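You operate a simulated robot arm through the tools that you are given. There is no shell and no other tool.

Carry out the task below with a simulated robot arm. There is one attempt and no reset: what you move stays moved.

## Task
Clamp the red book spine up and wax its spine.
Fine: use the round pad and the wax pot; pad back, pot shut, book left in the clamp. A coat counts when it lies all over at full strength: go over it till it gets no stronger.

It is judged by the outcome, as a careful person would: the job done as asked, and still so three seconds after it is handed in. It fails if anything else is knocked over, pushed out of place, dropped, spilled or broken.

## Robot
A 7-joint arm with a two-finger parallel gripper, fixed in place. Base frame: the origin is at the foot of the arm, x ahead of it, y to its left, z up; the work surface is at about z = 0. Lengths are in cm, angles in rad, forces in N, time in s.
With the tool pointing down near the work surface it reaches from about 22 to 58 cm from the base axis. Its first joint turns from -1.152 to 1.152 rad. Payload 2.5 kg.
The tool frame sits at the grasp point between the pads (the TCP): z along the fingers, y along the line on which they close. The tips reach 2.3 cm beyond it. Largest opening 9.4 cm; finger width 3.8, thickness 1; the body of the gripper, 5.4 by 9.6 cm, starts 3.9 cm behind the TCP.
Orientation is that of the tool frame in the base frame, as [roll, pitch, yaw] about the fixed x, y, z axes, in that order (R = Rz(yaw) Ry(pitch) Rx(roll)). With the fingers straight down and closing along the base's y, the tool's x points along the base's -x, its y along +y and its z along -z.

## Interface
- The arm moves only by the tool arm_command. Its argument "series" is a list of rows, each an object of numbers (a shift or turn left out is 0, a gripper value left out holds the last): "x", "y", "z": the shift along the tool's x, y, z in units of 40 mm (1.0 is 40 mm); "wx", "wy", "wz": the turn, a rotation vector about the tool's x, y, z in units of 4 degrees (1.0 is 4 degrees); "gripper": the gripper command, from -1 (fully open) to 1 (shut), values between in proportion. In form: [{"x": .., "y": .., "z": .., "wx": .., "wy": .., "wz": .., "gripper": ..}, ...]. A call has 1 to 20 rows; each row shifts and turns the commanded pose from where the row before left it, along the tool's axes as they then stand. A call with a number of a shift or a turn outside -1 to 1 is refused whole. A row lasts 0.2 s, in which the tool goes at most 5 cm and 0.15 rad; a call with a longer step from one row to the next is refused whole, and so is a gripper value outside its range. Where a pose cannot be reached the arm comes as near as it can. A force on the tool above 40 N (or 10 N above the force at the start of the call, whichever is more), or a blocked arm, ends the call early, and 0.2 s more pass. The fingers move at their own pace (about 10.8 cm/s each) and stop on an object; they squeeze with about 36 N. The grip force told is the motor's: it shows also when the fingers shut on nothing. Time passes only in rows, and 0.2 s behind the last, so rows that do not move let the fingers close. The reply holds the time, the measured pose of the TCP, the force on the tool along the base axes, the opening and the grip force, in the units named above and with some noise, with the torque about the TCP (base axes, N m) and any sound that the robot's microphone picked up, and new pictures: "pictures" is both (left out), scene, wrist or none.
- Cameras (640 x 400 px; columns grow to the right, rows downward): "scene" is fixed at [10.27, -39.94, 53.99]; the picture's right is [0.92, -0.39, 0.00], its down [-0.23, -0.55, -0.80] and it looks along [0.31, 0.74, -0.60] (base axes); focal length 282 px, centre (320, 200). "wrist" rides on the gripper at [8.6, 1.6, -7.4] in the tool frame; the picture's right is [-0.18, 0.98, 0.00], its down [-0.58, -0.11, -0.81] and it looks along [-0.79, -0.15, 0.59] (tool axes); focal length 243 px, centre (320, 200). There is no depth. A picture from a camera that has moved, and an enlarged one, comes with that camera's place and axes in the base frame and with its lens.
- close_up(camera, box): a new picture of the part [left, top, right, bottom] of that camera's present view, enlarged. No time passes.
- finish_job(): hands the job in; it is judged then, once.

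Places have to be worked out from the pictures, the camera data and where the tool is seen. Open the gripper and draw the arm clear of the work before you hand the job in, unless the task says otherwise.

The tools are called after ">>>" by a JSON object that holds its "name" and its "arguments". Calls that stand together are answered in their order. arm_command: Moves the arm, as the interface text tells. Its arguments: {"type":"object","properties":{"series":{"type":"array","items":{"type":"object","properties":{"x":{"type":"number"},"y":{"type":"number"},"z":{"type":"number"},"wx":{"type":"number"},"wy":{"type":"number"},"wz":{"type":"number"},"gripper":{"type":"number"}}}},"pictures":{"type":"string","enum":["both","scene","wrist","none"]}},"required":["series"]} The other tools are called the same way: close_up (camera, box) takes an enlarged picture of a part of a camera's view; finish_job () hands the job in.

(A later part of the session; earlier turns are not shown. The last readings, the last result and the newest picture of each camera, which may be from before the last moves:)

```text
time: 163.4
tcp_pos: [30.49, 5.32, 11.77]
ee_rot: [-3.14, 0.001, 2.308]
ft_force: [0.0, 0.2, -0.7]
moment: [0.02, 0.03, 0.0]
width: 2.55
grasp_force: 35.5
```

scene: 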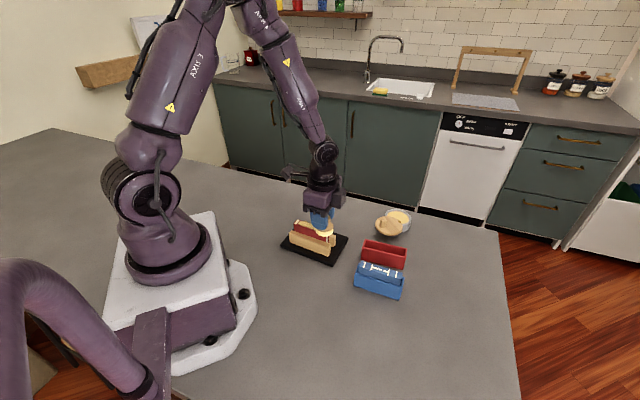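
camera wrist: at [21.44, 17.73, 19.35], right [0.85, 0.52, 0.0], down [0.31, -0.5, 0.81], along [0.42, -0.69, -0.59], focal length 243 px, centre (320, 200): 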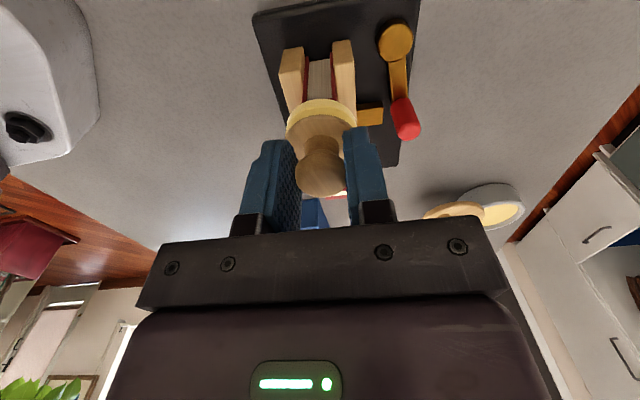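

>>> {"name": "arm_command", "arguments": {"series": [{"z": 0.02, "gripper": 1}, {}], "pictures": "none"}}

>>> {"name": "arm_command", "arguments": {"series": [{"z": 0.015, "gripper": 1}, {}], "pictures": "none"}}

```text
time: 164.0
tcp_pos: [30.61, 5.34, 11.81]
ee_rot: [-3.141, 0.001, 2.309]
ft_force: [-4.4, -0.8, 12.4]
moment: [-0.04, 0.2, -0.03]
width: 2.56
grasp_force: 35.9
```

```text
time: 164.6
tcp_pos: [30.6, 5.42, 11.75]
ee_rot: [3.14, 0.001, 2.31]
ft_force: [-3.4, -1.1, 21.6]
moment: [0.0, 0.23, 0.0]
width: 2.54
grasp_force: 35.8
```

Contact restored with about 20 N. I work the right end, shift 0.28 cm toward the front edge, and sweep to the left.

>>> {"name": "arm_command", "arguments": {"series": [{"x": -0.08, "gripper": 1}, {"y": -0.07}, {"x": 0.125}, {"x": 0.125}, {"x": 0.125}, {"x": 0.125}, {"x": 0.125}, {"x": 0.125}, {"x": 0.125}, {"x": 0.125}, {}], "pictures": "scene"}}

>>> {"name": "close_up", "arguments": {"camera": "scene", "box": [300, 212, 336, 246]}}

```text
time: 167.0
tcp_pos: [28.07, 7.86, 11.81]
ee_rot: [3.14, 0.003, 2.306]
ft_force: [7.0, -5.9, 20.5]
moment: [-0.36, -0.45, -0.06]
width: 2.54
grasp_force: 36.0
```

scene: 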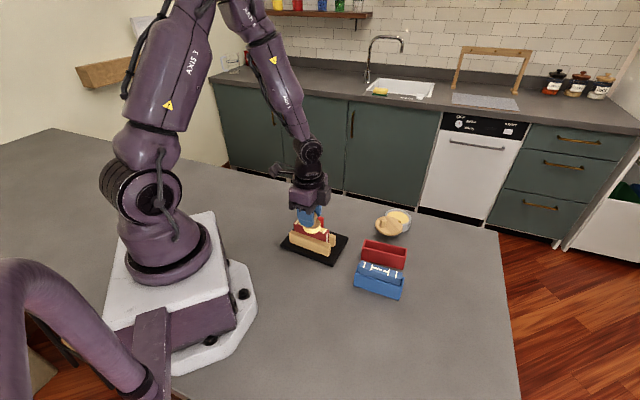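

```text
11.76 times, centred on (318, 229) of scene
camera zoom: at [10.26, -39.94, 53.99], right [0.92, -0.39, 0.0], down [-0.23, -0.55, -0.8], along [0.31, 0.74, -0.6], focal length 3311 px, centre (344, -141)
```

zoom: 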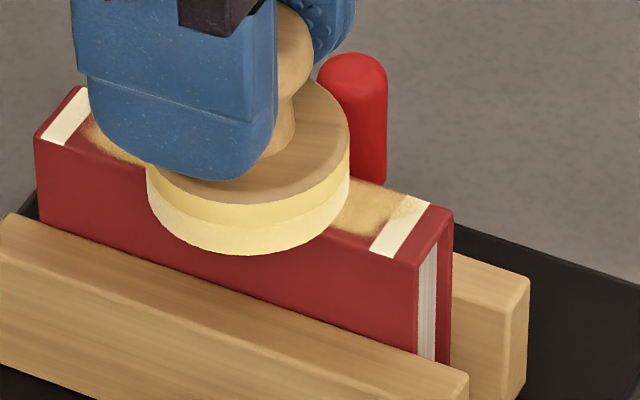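

The coat grows with rubbing time; both ends and the front edge need more. I sweep on to the left end and rub there with small strokes.

>>> {"name": "arm_command", "arguments": {"series": [{"x": 0.125, "gripper": 1}, {"x": 0.125}, {"x": 0.125}, {"x": 0.125}, {"x": 0.125}, {"x": 0.125}, {"x": 0.125}, {"x": 0.125}, {"x": 0.08}, {"x": -0.12}, {"x": 0.12}, {"x": -0.12}, {"x": 0.12}, {"x": -0.12}, {"x": 0.12}, {}], "pictures": "scene"}}

>>> {"name": "close_up", "arguments": {"camera": "scene", "box": [300, 212, 336, 246]}}

```text
time: 170.4
tcp_pos: [25.05, 11.12, 11.76]
ee_rot: [-3.141, 0.0, 2.309]
ft_force: [1.1, -0.8, 1.6]
moment: [-0.03, -0.05, 0.02]
width: 2.55
grasp_force: 35.6
```

scene: 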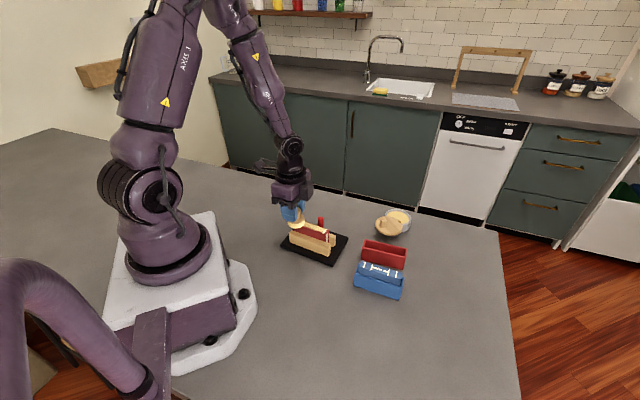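

```text
11.76 times, centred on (318, 229) of scene
camera zoom: at [10.27, -39.94, 53.99], right [0.92, -0.39, 0.0], down [-0.23, -0.55, -0.8], along [0.31, 0.74, -0.6], focal length 3311 px, centre (344, -141)
```

zoom: 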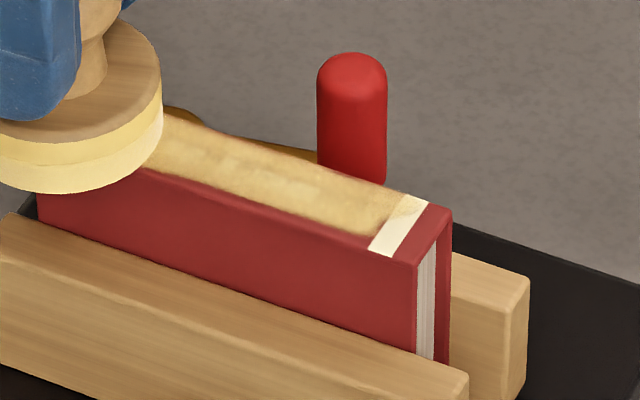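

The middle is nearly covered edge to edge. Contact at the left end is light again (1.6 N), so I press a bit and rub there, also shifting across.

>>> {"name": "arm_command", "arguments": {"series": [{"z": 0.022, "gripper": 1}, {"x": -0.12}, {"x": 0.12}, {"x": -0.12}, {"x": 0.12}, {"y": 0.06, "x": -0.06}, {"x": 0.08}, {"x": -0.12}, {"x": 0.12}, {"x": -0.12, "y": 0.04}, {"x": 0.12}, {"x": -0.12}, {"x": 0.12}, {}], "pictures": "none"}}

```text
time: 173.4
tcp_pos: [25.19, 11.38, 11.52]
ee_rot: [3.141, 0.001, 2.309]
ft_force: [2.6, -4.3, 8.9]
moment: [-0.13, -0.22, -0.06]
width: 2.54
grasp_force: 35.6
```

Now I sweep to the right end and look at the left end.

>>> {"name": "arm_command", "arguments": {"series": [{"x": -0.15, "gripper": 1}, {"x": -0.15}, {"x": -0.15}, {"x": -0.15}, {"x": -0.15}, {"x": -0.15}, {"x": -0.15}, {"x": -0.15}, {"x": -0.15}, {"x": -0.15}, {"x": -0.15}, {"x": -0.15}, {"x": -0.12}, {}], "pictures": "scene"}}

>>> {"name": "close_up", "arguments": {"camera": "scene", "box": [300, 212, 336, 246]}}

```text
time: 176.4
tcp_pos: [30.32, 5.74, 11.52]
ee_rot: [3.141, 0.002, 2.31]
ft_force: [0.5, 0.1, -0.8]
moment: [-0.01, 0.01, 0.02]
width: 2.55
grasp_force: 36.2
```

scene: 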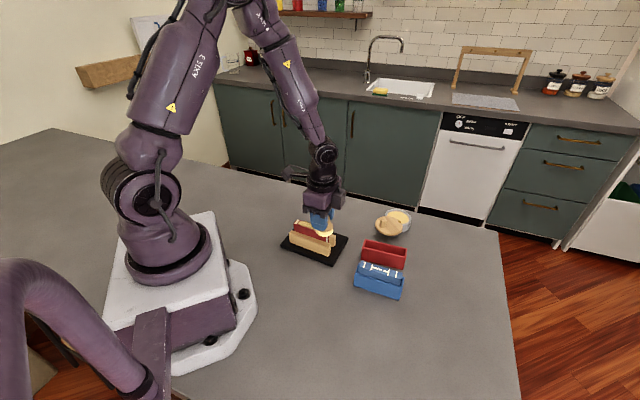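

```text
11.76 times, centred on (318, 229) of scene
camera zoom: at [10.27, -39.94, 53.99], right [0.92, -0.39, 0.0], down [-0.23, -0.55, -0.8], along [0.31, 0.74, -0.6], focal length 3311 px, centre (344, -141)
```

zoom: 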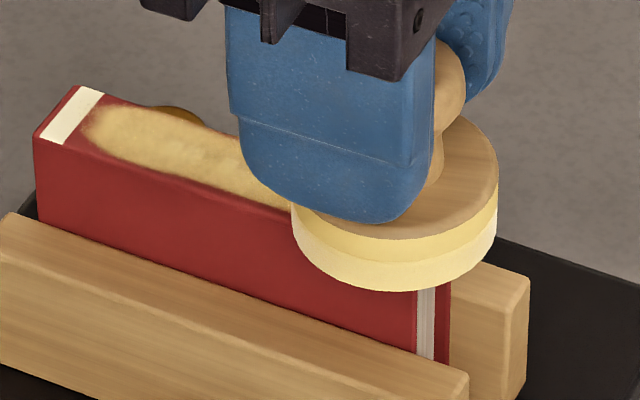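

The film's ends stop about 0.7 cm short although the pad covered there; its wax seems to go down around the middle of the contact area. I test this at the right end: move the pad's centre slightly past the end and press gently.

>>> {"name": "arm_command", "arguments": {"series": [{"x": -0.12, "gripper": 1}, {"x": -0.12}, {"x": -0.12}, {"z": 0.02}, {}], "pictures": "none"}}

>>> {"name": "arm_command", "arguments": {"series": [{"z": 0.02, "gripper": 1}, {}], "pictures": "none"}}

>>> {"name": "close_up", "arguments": {"camera": "scene", "box": [300, 205, 350, 250]}}

```text
time: 177.6
tcp_pos: [31.45, 4.65, 11.51]
ee_rot: [3.141, -0.001, 2.309]
ft_force: [-3.7, 3.0, 19.9]
moment: [0.28, 0.21, 0.03]
width: 2.56
grasp_force: 36.4
```

```text
time: 178.2
tcp_pos: [31.53, 4.66, 11.46]
ee_rot: [3.139, 0.002, 2.307]
ft_force: [-0.7, -1.5, 33.5]
moment: [0.18, 0.13, -0.03]
width: 2.56
grasp_force: 36.1
```

```text
8.89 times, centred on (325, 228) of scene
camera zoom: at [10.26, -39.95, 53.99], right [0.92, -0.39, 0.0], down [-0.23, -0.55, -0.8], along [0.31, 0.74, -0.6], focal length 2502 px, centre (276, -44)
```

zoom: 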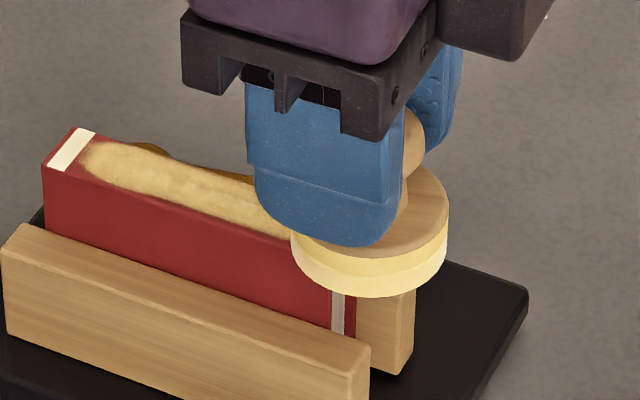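

Pressing 33 N now; I ease it, rub briefly here, then move the pad left to see the right end.

>>> {"name": "arm_command", "arguments": {"series": [{"z": -0.02, "gripper": 1}, {"x": 0.08}, {"x": -0.08}, {"x": 0.08}, {"x": -0.08}, {"x": 0.08}, {"x": -0.08}, {"z": -0.15}, {"x": 0.2, "z": -0.1}, {"x": 0.3}, {"x": 0.3}, {"x": 0.3}, {}], "pictures": "none"}}

>>> {"name": "close_up", "arguments": {"camera": "scene", "box": [300, 205, 350, 250]}}

>>> {"name": "close_up", "arguments": {"camera": "scene", "box": [318, 222, 342, 246]}}

```text
time: 181.0
tcp_pos: [28.58, 8.0, 12.53]
ee_rot: [-3.141, 0.0, 2.308]
ft_force: [0.9, -0.2, 0.4]
moment: [0.01, -0.03, 0.02]
width: 2.55
grasp_force: 36.4
```

```text
8.89 times, centred on (325, 228) of scene
camera zoom: at [10.27, -39.94, 53.99], right [0.92, -0.39, 0.0], down [-0.23, -0.55, -0.8], along [0.31, 0.74, -0.6], focal length 2502 px, centre (276, -44)
```

zoom: 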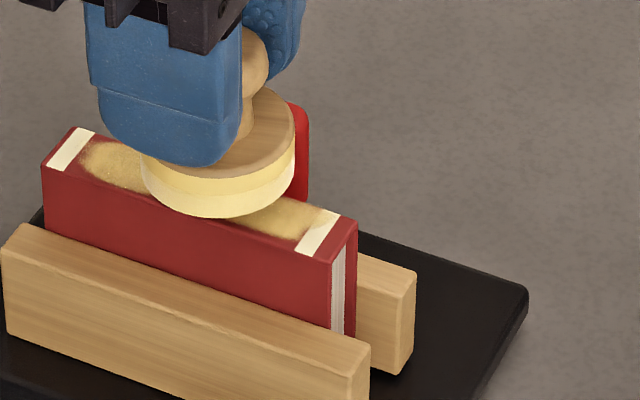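

```text
16.00 times, centred on (330, 234) of scene
camera zoom: at [10.27, -39.94, 53.99], right [0.92, -0.39, 0.0], down [-0.23, -0.55, -0.8], along [0.31, 0.74, -0.6], focal length 4503 px, centre (160, -344)
```

zoom: 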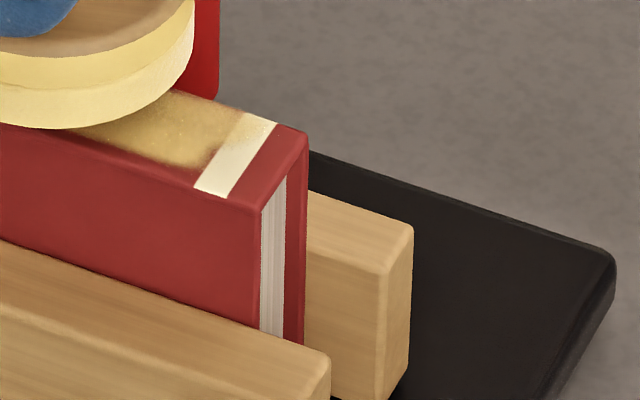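

The ends look unchanged, so the visible film's outline may simply be fixed with soft borders. I move the pad aside to see the whole spine and judge the strength.

>>> {"name": "arm_command", "arguments": {"series": [{"z": -0.4, "gripper": 1}, {"z": -0.4}, {"y": 0.5}, {"y": 0.5}, {"y": 0.5}, {}], "pictures": "both"}}

>>> {"name": "close_up", "arguments": {"camera": "scene", "box": [300, 212, 340, 248]}}

>>> {"name": "close_up", "arguments": {"camera": "wrist", "box": [180, 0, 330, 140]}}

```text
time: 182.4
tcp_pos: [33.0, 11.93, 15.77]
ee_rot: [3.14, 0.0, 2.309]
ft_force: [1.0, -0.5, -1.2]
moment: [0.02, 0.02, 0.03]
width: 2.58
grasp_force: 36.2
camera wrist: at [28.26, 19.48, 23.22], right [0.85, 0.53, 0.0], down [0.31, -0.5, 0.81], along [0.42, -0.69, -0.59], focal length 243 px, centre (320, 200)
```

scene: 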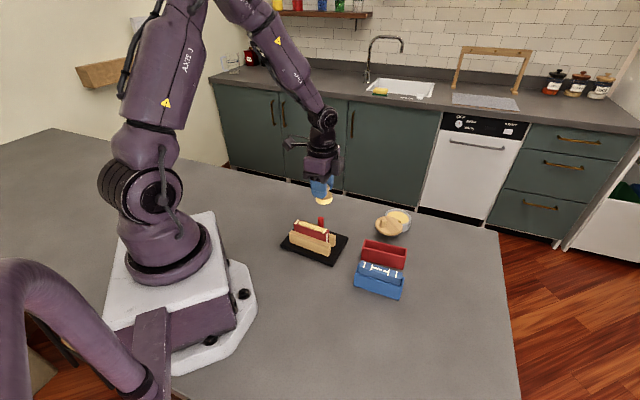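
wrist: 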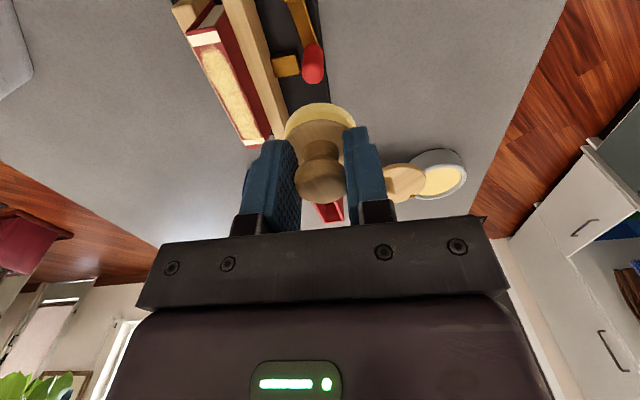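

```text
11.11 times, centred on (320, 230) of scene
camera zoom: at [10.27, -39.94, 53.99], right [0.92, -0.39, 0.0], down [-0.23, -0.55, -0.8], along [0.31, 0.74, -0.6], focal length 3127 px, centre (320, -133)
```

zoom: 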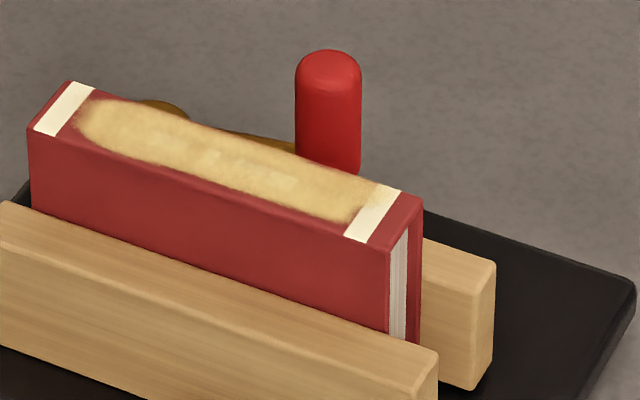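

```text
2.86 times, centred on (255, 70) of wrist
camera zoom: at [28.26, 19.48, 23.22], right [0.85, 0.53, 0.0], down [0.31, -0.5, 0.81], along [0.42, -0.69, -0.59], focal length 693 px, centre (506, 571)
```

zoom: 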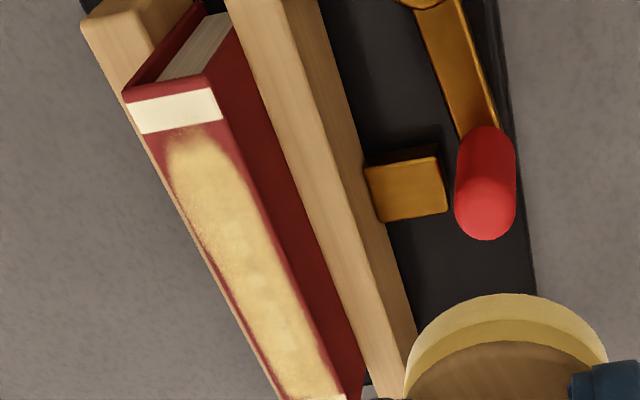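

From the wrist view the film stops short of the left stripe and of the edges, so it really depends on where the pad touches. I check whether the pad has tilted in the grip.

>>> {"name": "close_up", "arguments": {"camera": "wrist", "box": [230, 80, 410, 220]}}

>>> {"name": "close_up", "arguments": {"camera": "scene", "box": [300, 165, 345, 215]}}

```text
2.86 times, centred on (320, 150) of wrist
camera zoom: at [28.26, 19.48, 23.22], right [0.85, 0.53, 0.0], down [0.31, -0.5, 0.81], along [0.42, -0.69, -0.59], focal length 693 px, centre (320, 343)
```

zoom: 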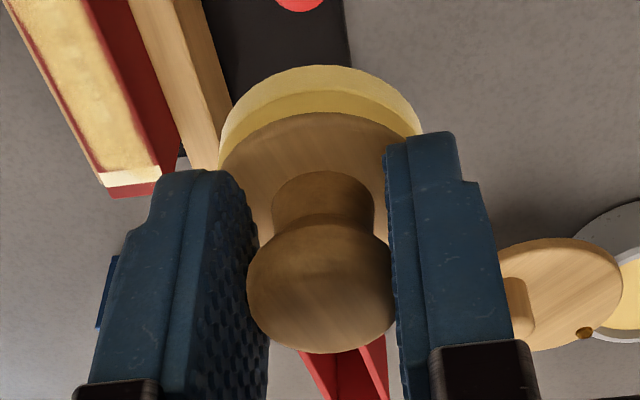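

```text
8.00 times, centred on (322, 190) of scene
camera zoom: at [10.27, -39.94, 53.99], right [0.92, -0.39, 0.0], down [-0.23, -0.55, -0.8], along [0.31, 0.74, -0.6], focal length 2252 px, centre (300, 280)
```

zoom: 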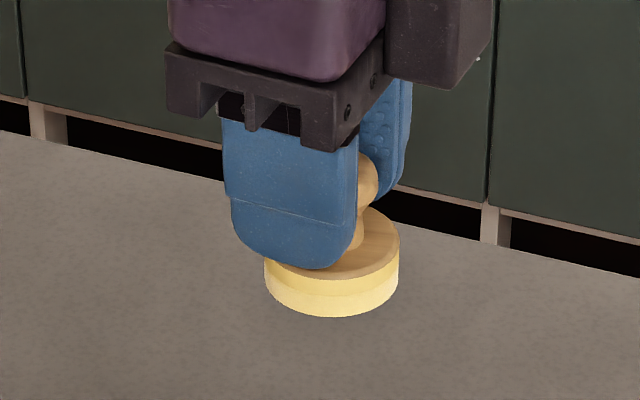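

The pad looks level but has slid up about 0.3 cm in the grip. The film's soft border looks like coarse patches, with the end patches weaker. I return to the spine and go over it with steady, moderate pressure.

>>> {"name": "arm_command", "arguments": {"series": [{"y": -0.5, "gripper": 1}, {"y": -0.5}, {"y": -0.5}, {"z": 0.4}, {"z": 0.4}, {"z": 0.15}, {}], "pictures": "none"}}

>>> {"name": "arm_command", "arguments": {"series": [{"z": 0.04, "gripper": 1}, {}], "pictures": "none"}}

>>> {"name": "arm_command", "arguments": {"series": [{"z": 0.03, "gripper": 1}, {}], "pictures": "none"}}

```text
time: 184.0
tcp_pos: [28.53, 7.89, 12.05]
ee_rot: [-3.141, 0.0, 2.309]
ft_force: [0.1, 0.5, -0.8]
moment: [0.01, -0.02, 0.0]
width: 2.54
grasp_force: 36.3
```

```text
time: 184.6
tcp_pos: [28.45, 7.85, 11.74]
ee_rot: [3.141, 0.001, 2.31]
ft_force: [-0.2, -0.3, -1.3]
moment: [0.03, -0.02, 0.01]
width: 2.53
grasp_force: 35.6
```

```text
time: 185.2
tcp_pos: [28.4, 7.9, 11.7]
ee_rot: [-3.142, 0.0, 2.31]
ft_force: [-0.4, -0.4, 0.1]
moment: [-0.03, -0.01, 0.01]
width: 2.56
grasp_force: 35.7
```

>>> {"name": "arm_command", "arguments": {"series": [{"z": 0.03, "gripper": 1}, {}], "pictures": "none"}}

>>> {"name": "arm_command", "arguments": {"series": [{"z": 0.02, "gripper": 1}, {}], "pictures": "none"}}

```text
time: 185.8
tcp_pos: [28.49, 8.01, 11.56]
ee_rot: [-3.141, 0.0, 2.309]
ft_force: [-0.3, 0.6, -0.4]
moment: [-0.03, -0.03, -0.03]
width: 2.57
grasp_force: 36.3
```

```text
time: 186.4
tcp_pos: [28.39, 7.99, 11.51]
ee_rot: [-3.141, -0.001, 2.31]
ft_force: [-3.1, -0.5, 12.0]
moment: [-0.14, -0.07, -0.01]
width: 2.54
grasp_force: 35.8
```

Contact at 12 N. I stroke left 3.3 cm and check the force.

>>> {"name": "arm_command", "arguments": {"series": [{"x": 0.12, "gripper": 1}, {"x": 0.12}, {"x": 0.12}, {"x": 0.12}, {"x": 0.12}, {"x": 0.12}, {"x": 0.12}, {}], "pictures": "none"}}

```text
time: 188.2
tcp_pos: [26.42, 10.44, 11.43]
ee_rot: [3.139, 0.002, 2.309]
ft_force: [4.9, -2.9, 15.9]
moment: [-0.25, -0.38, 0.0]
width: 2.56
grasp_force: 36.0
```

Good, 16 N at the left. Now back and forth across the whole length.

>>> {"name": "arm_command", "arguments": {"series": [{"x": 0.08, "gripper": 1}, {"x": -0.08}, {"x": 0.08}, {"x": -0.12}, {"x": -0.12}, {"x": -0.12}, {"x": -0.12}, {"x": -0.12}, {"x": -0.12}, {"x": -0.12}, {"x": -0.12}, {"x": -0.12}, {"x": -0.12}, {"x": -0.12}, {"x": -0.12}, {}], "pictures": "scene"}}

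>>> {"name": "close_up", "arguments": {"camera": "scene", "box": [300, 212, 340, 248]}}

```text
time: 191.6
tcp_pos: [29.91, 6.47, 11.49]
ee_rot: [3.141, 0.0, 2.309]
ft_force: [-2.2, 2.6, 7.4]
moment: [0.02, 0.06, -0.01]
width: 2.55
grasp_force: 35.5
```

scene: 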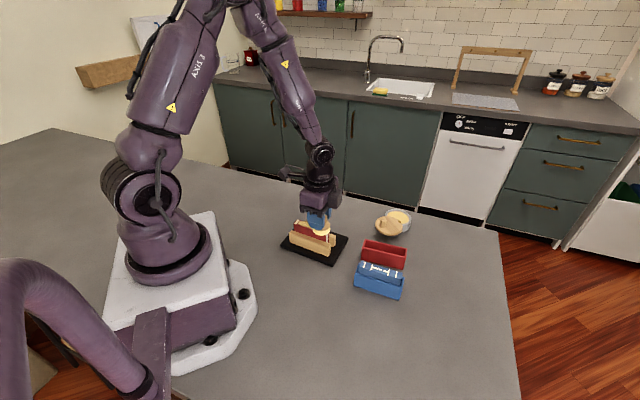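

```text
11.11 times, centred on (320, 230) of scene
camera zoom: at [10.27, -39.94, 53.99], right [0.92, -0.39, 0.0], down [-0.23, -0.55, -0.8], along [0.31, 0.74, -0.6], focal length 3127 px, centre (320, -133)
```

zoom: 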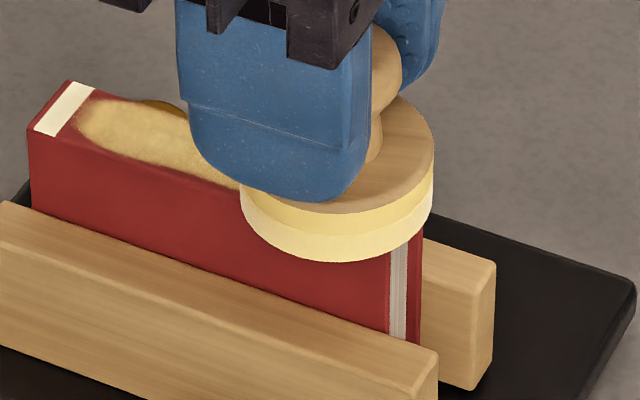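

I zoom closely on the left end, then I'll shift the pad away to see the right end the same way.

>>> {"name": "close_up", "arguments": {"camera": "scene", "box": [300, 216, 318, 232]}}

>>> {"name": "close_up", "arguments": {"camera": "wrist", "box": [240, 0, 380, 110]}}

```text
16.00 times, centred on (309, 224) of scene
camera zoom: at [10.27, -39.94, 53.99], right [0.92, -0.39, 0.0], down [-0.23, -0.55, -0.8], along [0.31, 0.74, -0.6], focal length 4503 px, centre (496, -184)
```

zoom: 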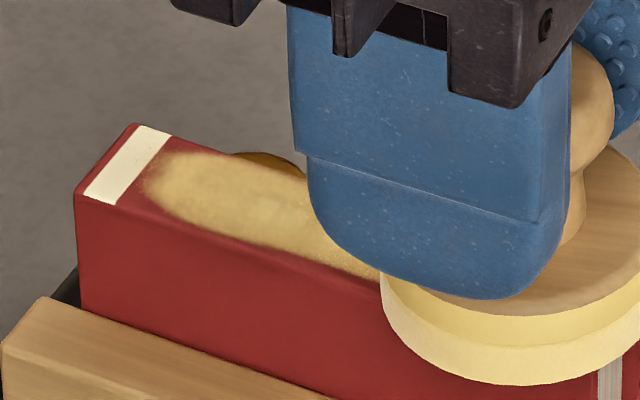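

```text
3.64 times, centred on (310, 55) of wrist
camera zoom: at [25.18, 13.85, 18.86], right [0.85, 0.53, 0.0], down [0.31, -0.5, 0.81], along [0.42, -0.69, -0.59], focal length 882 px, centre (356, 727)
```

zoom: 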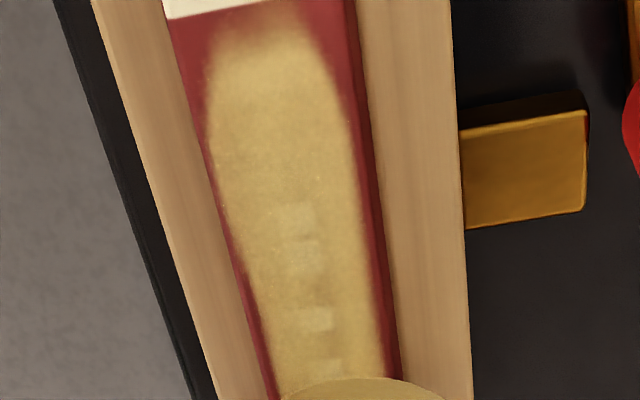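

The wrist view shows the film tapering toward the left end, wider where I passed more often, so more rubbing is needed at the ends and edges. I work the right end first with short strokes.

>>> {"name": "arm_command", "arguments": {"series": [{"x": -0.12, "z": 0.01, "gripper": 1}, {"x": -0.12}, {"x": -0.1}, {}], "pictures": "none"}}

```text
time: 192.6
tcp_pos: [30.69, 5.35, 11.42]
ee_rot: [3.141, 0.0, 2.311]
ft_force: [-5.2, 6.9, 16.6]
moment: [0.24, 0.22, -0.04]
width: 2.56
grasp_force: 36.0
```

Good contact at the right end (16.6 N). I rub with short strokes, also shifting across to reach both edges.

>>> {"name": "arm_command", "arguments": {"series": [{"x": 0.12, "gripper": 1}, {"x": -0.12}, {"x": 0.12}, {"x": -0.12, "y": 0.06}, {"x": 0.12}, {"x": -0.12}, {"x": 0.12}, {"x": -0.12, "y": -0.06}, {"x": 0.12, "y": -0.06}, {"x": -0.12}, {"x": 0.12}, {"x": -0.12}, {"x": 0.12, "y": 0.06}, {"x": -0.12}, {}], "pictures": "none"}}

>>> {"name": "arm_command", "arguments": {"series": [{"x": 0.15, "gripper": 1}, {"x": 0.15}, {"x": 0.15}, {"x": 0.15}, {"x": 0.15}, {"x": 0.15}, {"x": 0.15}, {"x": 0.15}, {"x": 0.15}, {}], "pictures": "scene"}}

>>> {"name": "close_up", "arguments": {"camera": "scene", "box": [318, 222, 342, 246]}}

```text
time: 195.8
tcp_pos: [30.68, 5.39, 11.39]
ee_rot: [-3.141, -0.002, 2.308]
ft_force: [0.1, 0.0, -0.6]
moment: [0.01, -0.02, 0.0]
width: 2.54
grasp_force: 35.8
```

```text
time: 198.0
tcp_pos: [27.18, 9.32, 11.4]
ee_rot: [3.139, 0.002, 2.306]
ft_force: [1.6, -0.4, 5.5]
moment: [-0.12, -0.17, -0.01]
width: 2.56
grasp_force: 35.8
```

scene: 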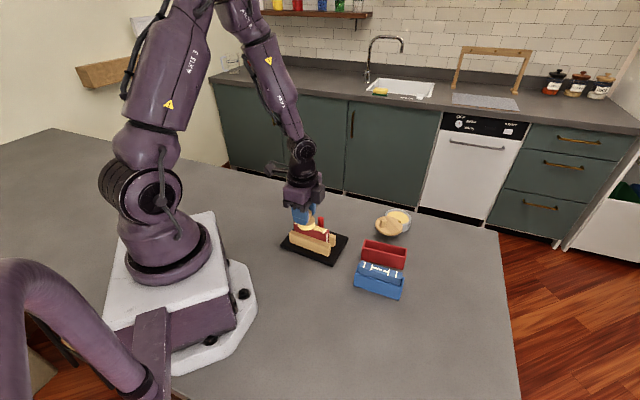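

```text
16.00 times, centred on (330, 234) of scene
camera zoom: at [10.27, -39.94, 53.99], right [0.92, -0.39, 0.0], down [-0.23, -0.55, -0.8], along [0.31, 0.74, -0.6], focal length 4503 px, centre (160, -344)
```

zoom: 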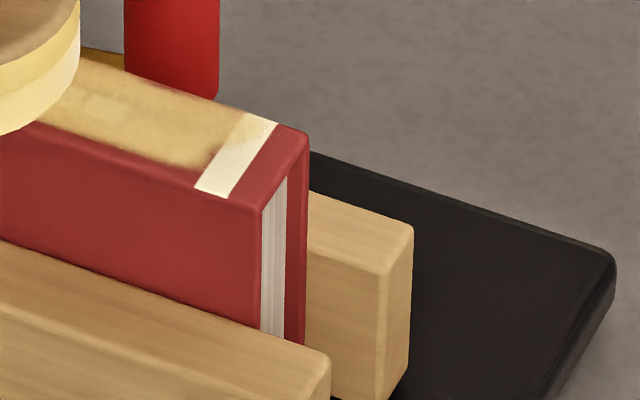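

The film's end lines up with the stripe's inner edge at the right; the left half looks weaker and narrower. I give the left half several more firm strokes.

>>> {"name": "arm_command", "arguments": {"series": [{"z": 0.015, "gripper": 1}, {"x": 0.15}, {"x": 0.15}, {"x": 0.15}, {"x": 0.12}, {"x": -0.15}, {"x": -0.15}, {"x": -0.15}, {"x": -0.12}, {"x": 0.15}, {"x": 0.15}, {"x": 0.15}, {"x": 0.12}, {"x": -0.15}, {"x": -0.15}, {"x": -0.15}, {"x": -0.12}, {}], "pictures": "none"}}

```text
time: 201.8
tcp_pos: [27.13, 9.34, 11.3]
ee_rot: [-3.142, 0.0, 2.309]
ft_force: [-7.2, 7.1, 24.4]
moment: [0.09, 0.17, -0.02]
width: 2.53
grasp_force: 36.4
```

>>> {"name": "arm_command", "arguments": {"series": [{"x": -0.13, "gripper": 1}, {"x": -0.13}, {"x": -0.13}, {"x": -0.13}, {"x": -0.13}, {"x": -0.13}, {"x": -0.13}, {"x": -0.13}, {}], "pictures": "wrist"}}

>>> {"name": "close_up", "arguments": {"camera": "wrist", "box": [240, 0, 380, 110]}}

>>> {"name": "close_up", "arguments": {"camera": "scene", "box": [300, 216, 318, 232]}}

```text
time: 203.8
tcp_pos: [29.97, 6.26, 11.36]
ee_rot: [3.141, 0.0, 2.31]
ft_force: [0.0, -0.2, 0.3]
moment: [0.03, -0.01, -0.06]
width: 2.54
grasp_force: 36.1
camera wrist: at [25.25, 13.73, 18.82], right [0.85, 0.53, 0.0], down [0.31, -0.5, 0.81], along [0.42, -0.69, -0.59], focal length 243 px, centre (320, 200)
```

wrist: 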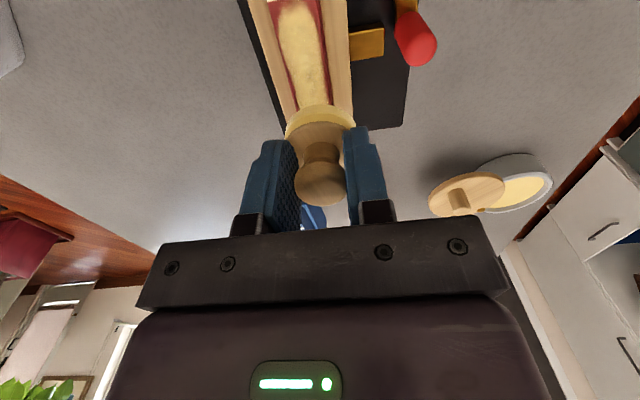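

```text
3.64 times, centred on (310, 55) of wrist
camera zoom: at [25.25, 13.73, 18.82], right [0.85, 0.53, 0.0], down [0.31, -0.5, 0.81], along [0.42, -0.69, -0.59], focal length 882 px, centre (356, 727)
```

zoom: 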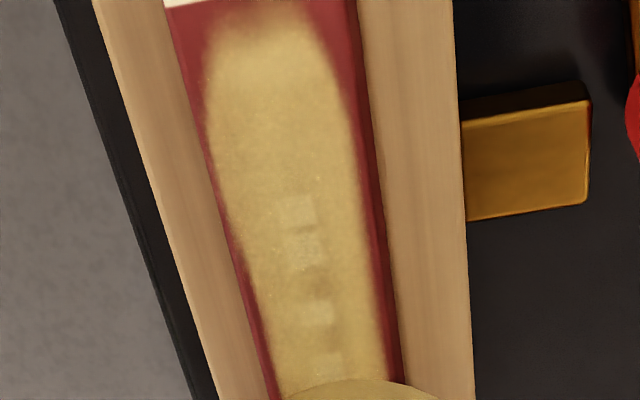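

```text
16.00 times, centred on (309, 224) of scene
camera zoom: at [10.27, -39.94, 53.99], right [0.92, -0.39, 0.0], down [-0.23, -0.55, -0.8], along [0.31, 0.74, -0.6], focal length 4503 px, centre (496, -184)
```

zoom: 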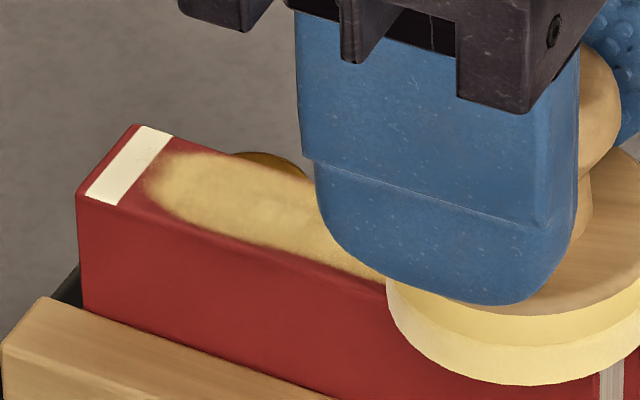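

The film at the left end is slowly growing, but the pad keeps creeping up in the grip and contact fades. I press down at the middle in small steps until the disc seats against the fingertips, so it can slip no further.

>>> {"name": "arm_command", "arguments": {"series": [{"x": 0.15, "gripper": 1}, {"x": 0.15}, {"x": 0.15}, {"x": 0.15}, {"z": 0.02}, {"z": 0.02}, {}], "pictures": "none"}}

>>> {"name": "arm_command", "arguments": {"series": [{"z": 0.02, "gripper": 1}, {}], "pictures": "none"}}

>>> {"name": "arm_command", "arguments": {"series": [{"z": 0.02, "gripper": 1}, {}], "pictures": "none"}}

```text
time: 205.4
tcp_pos: [28.41, 8.05, 11.24]
ee_rot: [3.141, -0.001, 2.309]
ft_force: [-6.2, 1.2, 30.1]
moment: [-0.24, 0.09, -0.02]
width: 2.55
grasp_force: 36.5
```

```text
time: 205.8
tcp_pos: [28.47, 8.09, 11.29]
ee_rot: [3.139, 0.002, 2.309]
ft_force: [-4.8, -1.0, 13.2]
moment: [-0.17, 0.06, -0.02]
width: 2.57
grasp_force: 35.7
stopped in row 1: the force on the tool passed its limit at 44 N (the readings are from after the stop); the commanded pose is now the measured one
```

```text
time: 206.3
tcp_pos: [28.56, 8.04, 11.24]
ee_rot: [3.135, 0.0, 2.308]
ft_force: [-3.7, -2.1, 13.8]
moment: [-0.16, 0.11, 0.0]
width: 2.53
grasp_force: 35.7
stopped in row 2: the force on the tool passed its limit at 41 N (the readings are from after the stop); the commanded pose is now the measured one
```

The pad takes 40 N without slipping when still. I continue: stroke to the left end and rub there, checking contact each time.

>>> {"name": "arm_command", "arguments": {"series": [{"x": 0.14, "gripper": 1}, {"x": 0.14}, {"x": 0.14}, {"x": 0.14}, {"x": 0.14}, {"x": 0.14}, {"x": 0.14}, {"x": 0.12}, {}], "pictures": "none"}}

```text
time: 208.3
tcp_pos: [25.51, 11.35, 11.27]
ee_rot: [3.135, 0.0, 2.309]
ft_force: [2.9, -3.1, 14.2]
moment: [-0.3, -0.22, 0.02]
width: 2.53
grasp_force: 36.2
```

Good contact (14 N) with the pad's centre at −3.9. I rub here.

>>> {"name": "arm_command", "arguments": {"series": [{"x": -0.1, "gripper": 1}, {"x": 0.1}, {"x": -0.1}, {"x": 0.1}, {"x": -0.1, "y": 0.05}, {"x": 0.1}, {"x": -0.1}, {"x": 0.1, "y": -0.05}, {}], "pictures": "none"}}

>>> {"name": "arm_command", "arguments": {"series": [{"z": 0.008, "x": -0.1, "y": -0.05, "gripper": 1}, {"x": 0.1}, {"x": -0.1}, {"x": 0.1}, {"x": -0.1}, {"x": 0.1}, {"x": -0.1, "y": 0.05}, {"x": 0.1}, {}], "pictures": "none"}}

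```text
time: 210.3
tcp_pos: [25.71, 11.21, 11.29]
ee_rot: [3.133, 0.003, 2.308]
ft_force: [4.1, -6.5, 18.0]
moment: [-0.39, -0.24, 0.04]
width: 2.54
grasp_force: 36.1
```

```text
time: 211.9
tcp_pos: [25.52, 11.12, 11.29]
ee_rot: [3.139, -0.001, 2.307]
ft_force: [-2.9, -2.2, 13.7]
moment: [-0.17, 0.04, -0.03]
width: 2.53
grasp_force: 35.7
stopped in row 7: the force on the tool passed its limit at 44 N (the readings are from after the stop); the commanded pose is now the measured one
```

Now I stroke back to the right and look at the left end.

>>> {"name": "arm_command", "arguments": {"series": [{"x": -0.14, "gripper": 1}, {"x": -0.14}, {"x": -0.14}, {"x": -0.14}, {"x": -0.14}, {"x": -0.14}, {"x": -0.14}, {"x": -0.14}, {"x": -0.14}, {"x": -0.14}, {"x": -0.14}, {}], "pictures": "wrist"}}

>>> {"name": "close_up", "arguments": {"camera": "wrist", "box": [240, 0, 380, 110]}}

>>> {"name": "close_up", "arguments": {"camera": "scene", "box": [300, 216, 318, 232]}}

```text
time: 212.6
tcp_pos: [26.54, 10.32, 11.23]
ee_rot: [3.136, -0.004, 2.307]
ft_force: [-3.4, -0.8, 12.2]
moment: [-0.16, 0.07, 0.0]
width: 2.57
grasp_force: 35.5
stopped in row 3: the force on the tool passed its limit at 41 N (the readings are from after the stop); the commanded pose is now the measured one
camera wrist: at [21.78, 17.75, 18.74], right [0.85, 0.52, 0.01], down [0.31, -0.51, 0.8], along [0.42, -0.68, -0.59], focal length 243 px, centre (320, 200)
```

wrist: 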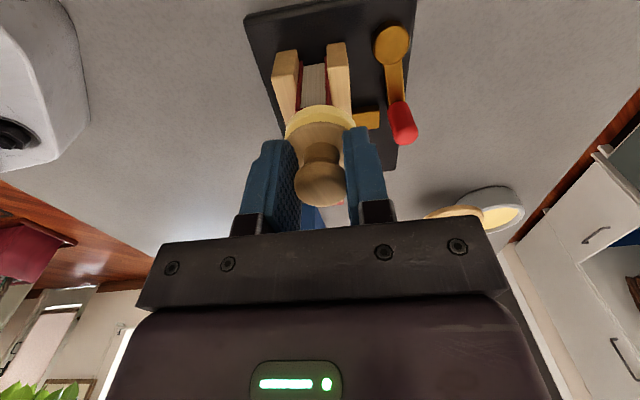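

```text
3.64 times, centred on (310, 55) of wrist
camera zoom: at [21.78, 17.75, 18.74], right [0.85, 0.52, 0.01], down [0.31, -0.51, 0.8], along [0.42, -0.68, -0.59], focal length 882 px, centre (356, 727)
```

zoom: 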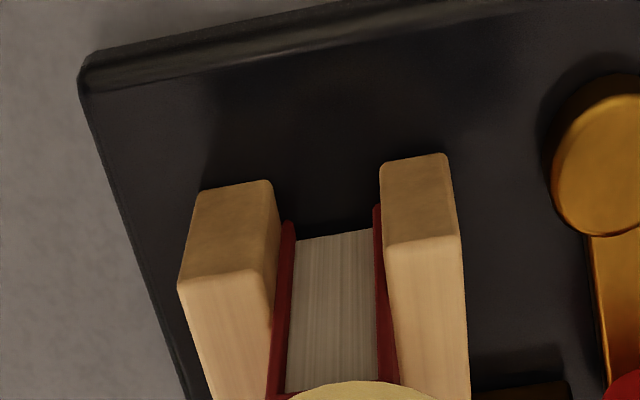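

```text
16.00 times, centred on (309, 224) of scene
camera zoom: at [10.27, -39.95, 53.99], right [0.92, -0.39, 0.0], down [-0.23, -0.55, -0.8], along [0.31, 0.74, -0.6], focal length 4503 px, centre (496, -184)
```

zoom: 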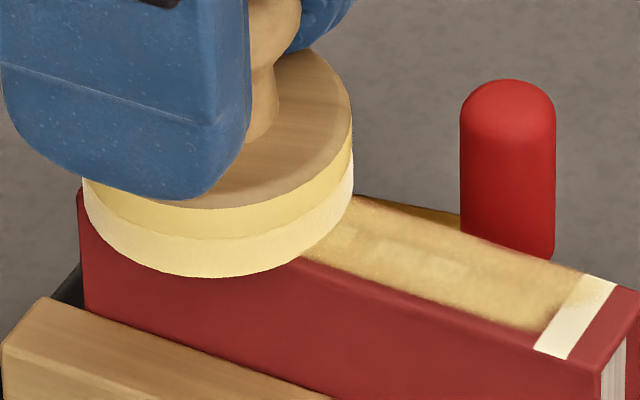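

Contact is firm now but the force limit tripped once. Since the edges and ends stay thin under a level pad, I'll tilt the pad slightly: first roll it toward the front edge and stroke along it.

>>> {"name": "arm_command", "arguments": {"series": [{"z": -0.1, "gripper": 1}, {"wx": -0.7, "y": -0.05}, {"wx": -0.7, "y": -0.05}, {"wx": -0.6, "y": -0.04}, {}], "pictures": "none"}}

>>> {"name": "arm_command", "arguments": {"series": [{"z": 0.04, "gripper": 1}, {}], "pictures": "none"}}

>>> {"name": "arm_command", "arguments": {"series": [{"z": 0.02, "gripper": 1}, {}], "pictures": "scene"}}

>>> {"name": "close_up", "arguments": {"camera": "scene", "box": [300, 205, 345, 245]}}

```text
time: 213.8
tcp_pos: [26.07, 9.97, 11.63]
ee_rot: [2.996, -0.002, 2.312]
ft_force: [0.1, -0.5, -1.0]
moment: [-0.03, -0.04, 0.02]
width: 2.55
grasp_force: 35.6
```

```text
time: 214.4
tcp_pos: [26.15, 9.92, 11.44]
ee_rot: [2.997, -0.004, 2.309]
ft_force: [1.1, -1.2, -0.9]
moment: [0.02, 0.01, 0.05]
width: 2.54
grasp_force: 35.9
```

```text
time: 215.0
tcp_pos: [26.18, 10.02, 11.36]
ee_rot: [2.996, -0.002, 2.309]
ft_force: [-3.4, -3.6, 15.3]
moment: [-0.33, 0.1, -0.05]
width: 2.52
grasp_force: 35.9
```

scene: 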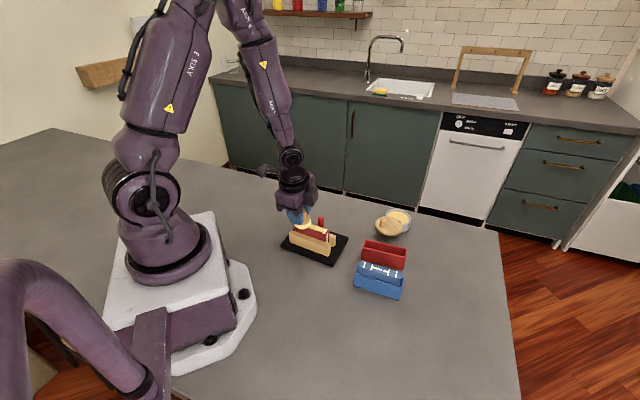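

```text
10.00 times, centred on (322, 225) of scene
camera zoom: at [10.27, -39.94, 53.99], right [0.92, -0.39, 0.0], down [-0.23, -0.55, -0.8], along [0.31, 0.74, -0.6], focal length 2815 px, centre (295, -50)
```

zoom: 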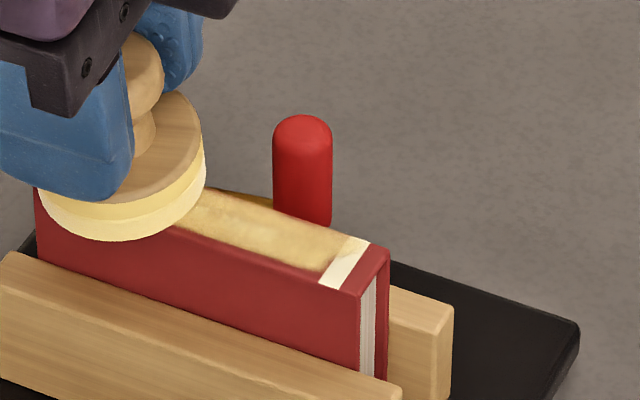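

The pad is rolled 8° onto the front edge with 15 N. I stroke along to the right in this pose.

>>> {"name": "arm_command", "arguments": {"series": [{"x": -0.13, "gripper": 1}, {"x": -0.13}, {"x": -0.13}, {"x": -0.13}, {"x": -0.13}, {"x": -0.13}, {"x": -0.13}, {"x": -0.13}, {"x": -0.13}, {}], "pictures": "wrist"}}

>>> {"name": "close_up", "arguments": {"camera": "wrist", "box": [240, 0, 380, 110]}}

>>> {"name": "close_up", "arguments": {"camera": "scene", "box": [300, 216, 318, 232]}}

```text
time: 217.2
tcp_pos: [29.27, 6.51, 11.36]
ee_rot: [2.998, -0.002, 2.308]
ft_force: [-11.6, 7.4, 34.7]
moment: [-0.14, 0.45, -0.12]
width: 2.54
grasp_force: 36.0
camera wrist: at [23.77, 13.21, 18.97], right [0.84, 0.52, 0.14], down [0.23, -0.58, 0.78], along [0.49, -0.63, -0.61], focal length 243 px, centre (320, 200)
```

wrist: 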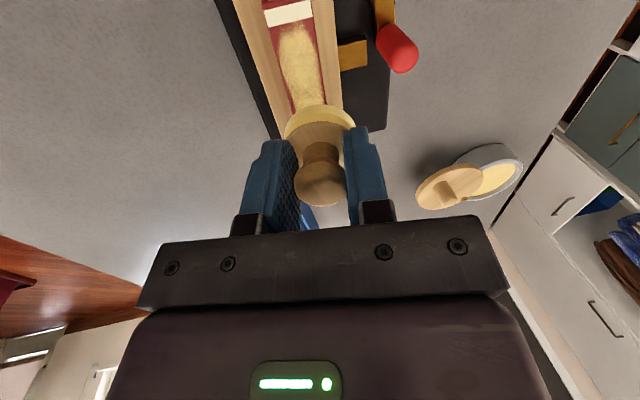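

```text
3.64 times, centred on (310, 55) of wrist
camera zoom: at [23.77, 13.21, 18.97], right [0.84, 0.52, 0.14], down [0.23, -0.58, 0.78], along [0.49, -0.63, -0.61], focal length 882 px, centre (356, 727)
```

zoom: 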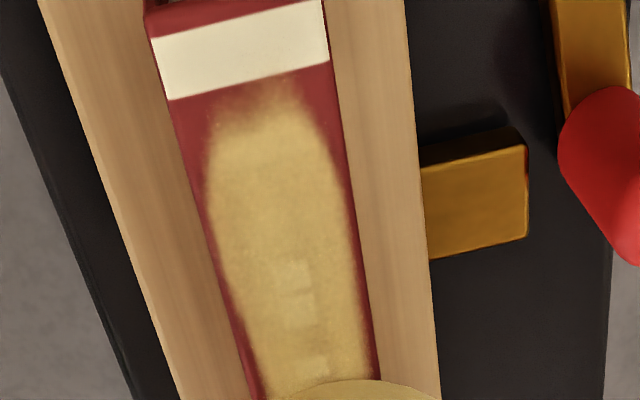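

```text
16.00 times, centred on (309, 224) of scene
camera zoom: at [10.26, -39.95, 53.99], right [0.92, -0.39, 0.0], down [-0.23, -0.55, -0.8], along [0.31, 0.74, -0.6], focal length 4503 px, centre (496, -184)
```

zoom: 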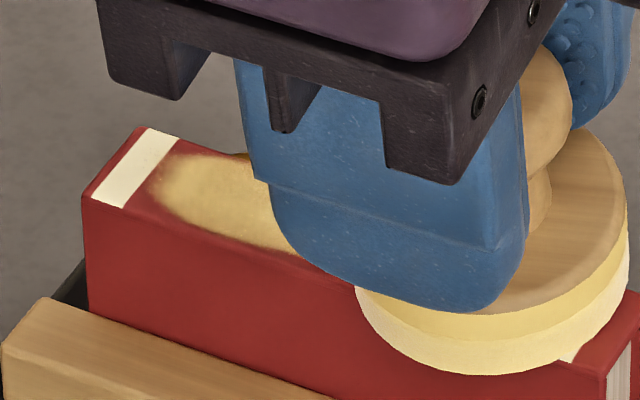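

Rolling didn't change the outline. Judging by its rounded end caps, the wax goes down within about 0.8–0.9 cm of the centre of the contact area. So for the ends I level the pad again and let only a small part of it overlap the right end, with light pressure and crosswise strokes.

>>> {"name": "arm_command", "arguments": {"series": [{"z": -0.12, "gripper": 1}, {"wx": 0.7, "y": 0.05}, {"wx": 0.7, "y": 0.05}, {"wx": 0.6, "y": 0.04}, {"x": -0.2}, {"x": -0.2}, {"x": -0.2}, {"x": -0.17}, {}], "pictures": "none"}}

>>> {"name": "arm_command", "arguments": {"series": [{"z": 0.06, "gripper": 1}, {}], "pictures": "scene"}}

>>> {"name": "close_up", "arguments": {"camera": "scene", "box": [305, 205, 350, 250]}}

```text
time: 219.2
tcp_pos: [31.54, 4.44, 11.93]
ee_rot: [3.136, -0.003, 2.309]
ft_force: [0.0, 0.7, 0.6]
moment: [-0.02, 0.02, -0.02]
width: 2.54
grasp_force: 36.0
```

```text
time: 219.8
tcp_pos: [31.59, 4.53, 11.67]
ee_rot: [3.138, -0.003, 2.309]
ft_force: [0.2, -0.6, -0.3]
moment: [0.01, -0.02, 0.01]
width: 2.55
grasp_force: 36.0
```

scene: 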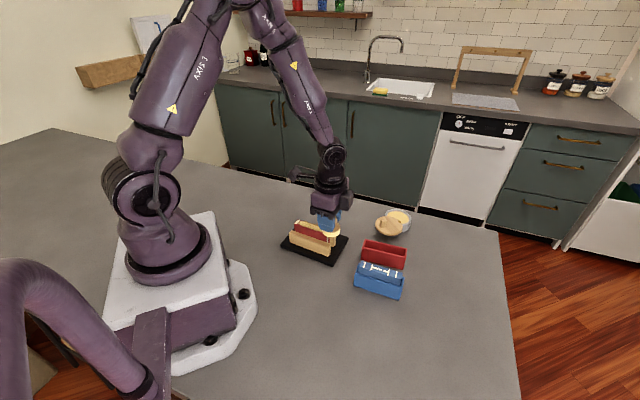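

```text
8.89 times, centred on (328, 228) of scene
camera zoom: at [10.27, -39.94, 53.99], right [0.92, -0.39, 0.0], down [-0.23, -0.55, -0.8], along [0.31, 0.74, -0.6], focal length 2502 px, centre (253, -44)
```

zoom: 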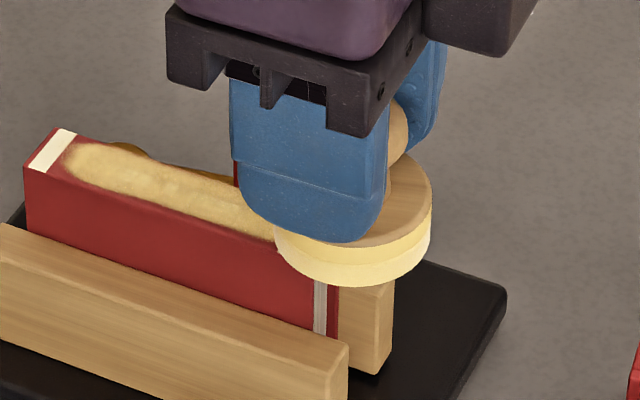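

>>> {"name": "arm_command", "arguments": {"series": [{"z": 0.04, "gripper": 1}, {}], "pictures": "none"}}

>>> {"name": "arm_command", "arguments": {"series": [{"z": 0.03, "gripper": 1}, {}], "pictures": "none"}}

```text
time: 220.4
tcp_pos: [31.8, 4.69, 11.57]
ee_rot: [3.137, -0.002, 2.309]
ft_force: [-0.3, -0.1, -0.5]
moment: [0.01, -0.03, 0.0]
width: 2.52
grasp_force: 36.4
```

```text
time: 221.0
tcp_pos: [31.71, 4.61, 11.4]
ee_rot: [3.137, -0.001, 2.31]
ft_force: [0.0, -0.2, -0.2]
moment: [0.04, -0.02, 0.03]
width: 2.55
grasp_force: 35.9
```

>>> {"name": "arm_command", "arguments": {"series": [{"z": 0.025, "gripper": 1}, {}], "pictures": "none"}}

>>> {"name": "arm_command", "arguments": {"series": [{"z": 0.02, "gripper": 1}, {}], "pictures": "none"}}

```text
time: 221.6
tcp_pos: [31.64, 4.61, 11.27]
ee_rot: [3.134, -0.001, 2.311]
ft_force: [-0.1, 0.3, 13.4]
moment: [0.08, 0.13, -0.02]
width: 2.58
grasp_force: 36.4
```

```text
time: 222.2
tcp_pos: [31.71, 4.6, 11.19]
ee_rot: [3.135, -0.001, 2.308]
ft_force: [-4.4, 1.4, 34.1]
moment: [0.11, 0.46, -0.02]
width: 2.56
grasp_force: 35.5
```

Contact reached; I ease back to about 13 N and stroke crosswise over the right end.

>>> {"name": "arm_command", "arguments": {"series": [{"z": -0.02, "gripper": 1}, {"y": 0.12}, {"y": -0.12}, {"y": -0.12}, {"y": 0.12}, {"y": 0.12}, {"y": -0.12}, {"y": -0.12}, {"y": 0.12}, {"y": 0.12}, {"y": -0.12}, {"y": -0.12}, {"y": 0.12}, {}], "pictures": "none"}}

>>> {"name": "arm_command", "arguments": {"series": [{"z": -0.2, "gripper": 1}, {"x": 0.3}, {"x": 0.3}, {"x": 0.3}, {"x": 0.3}, {}], "pictures": "none"}}

>>> {"name": "close_up", "arguments": {"camera": "scene", "box": [318, 222, 342, 246]}}

```text
time: 223.7
tcp_pos: [31.75, 4.64, 11.26]
ee_rot: [-3.14, -0.006, 2.306]
ft_force: [-0.9, -0.7, 5.7]
moment: [0.01, 0.01, 0.01]
width: 2.56
grasp_force: 35.9
stopped in row 7: the force on the tool passed its limit at 49 N (the readings are from after the stop); the commanded pose is now the measured one
```

```text
time: 225.1
tcp_pos: [28.6, 8.23, 12.12]
ee_rot: [-3.139, -0.003, 2.305]
ft_force: [0.5, -1.1, -1.5]
moment: [0.02, -0.01, 0.0]
width: 2.53
grasp_force: 36.3
```

```text
16.00 times, centred on (330, 234) of scene
camera zoom: at [10.27, -39.94, 53.99], right [0.92, -0.39, 0.0], down [-0.23, -0.55, -0.8], along [0.31, 0.74, -0.6], focal length 4503 px, centre (160, -344)
```

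zoom: 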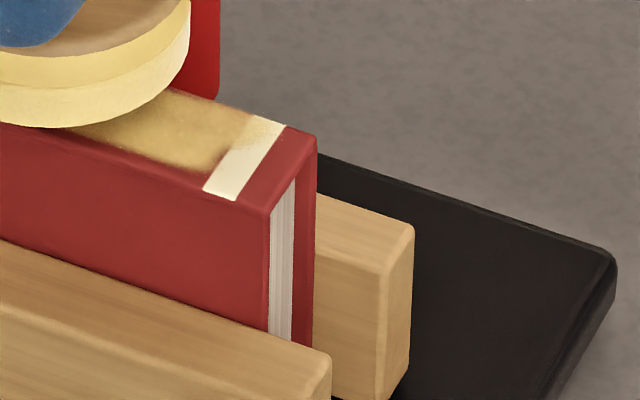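

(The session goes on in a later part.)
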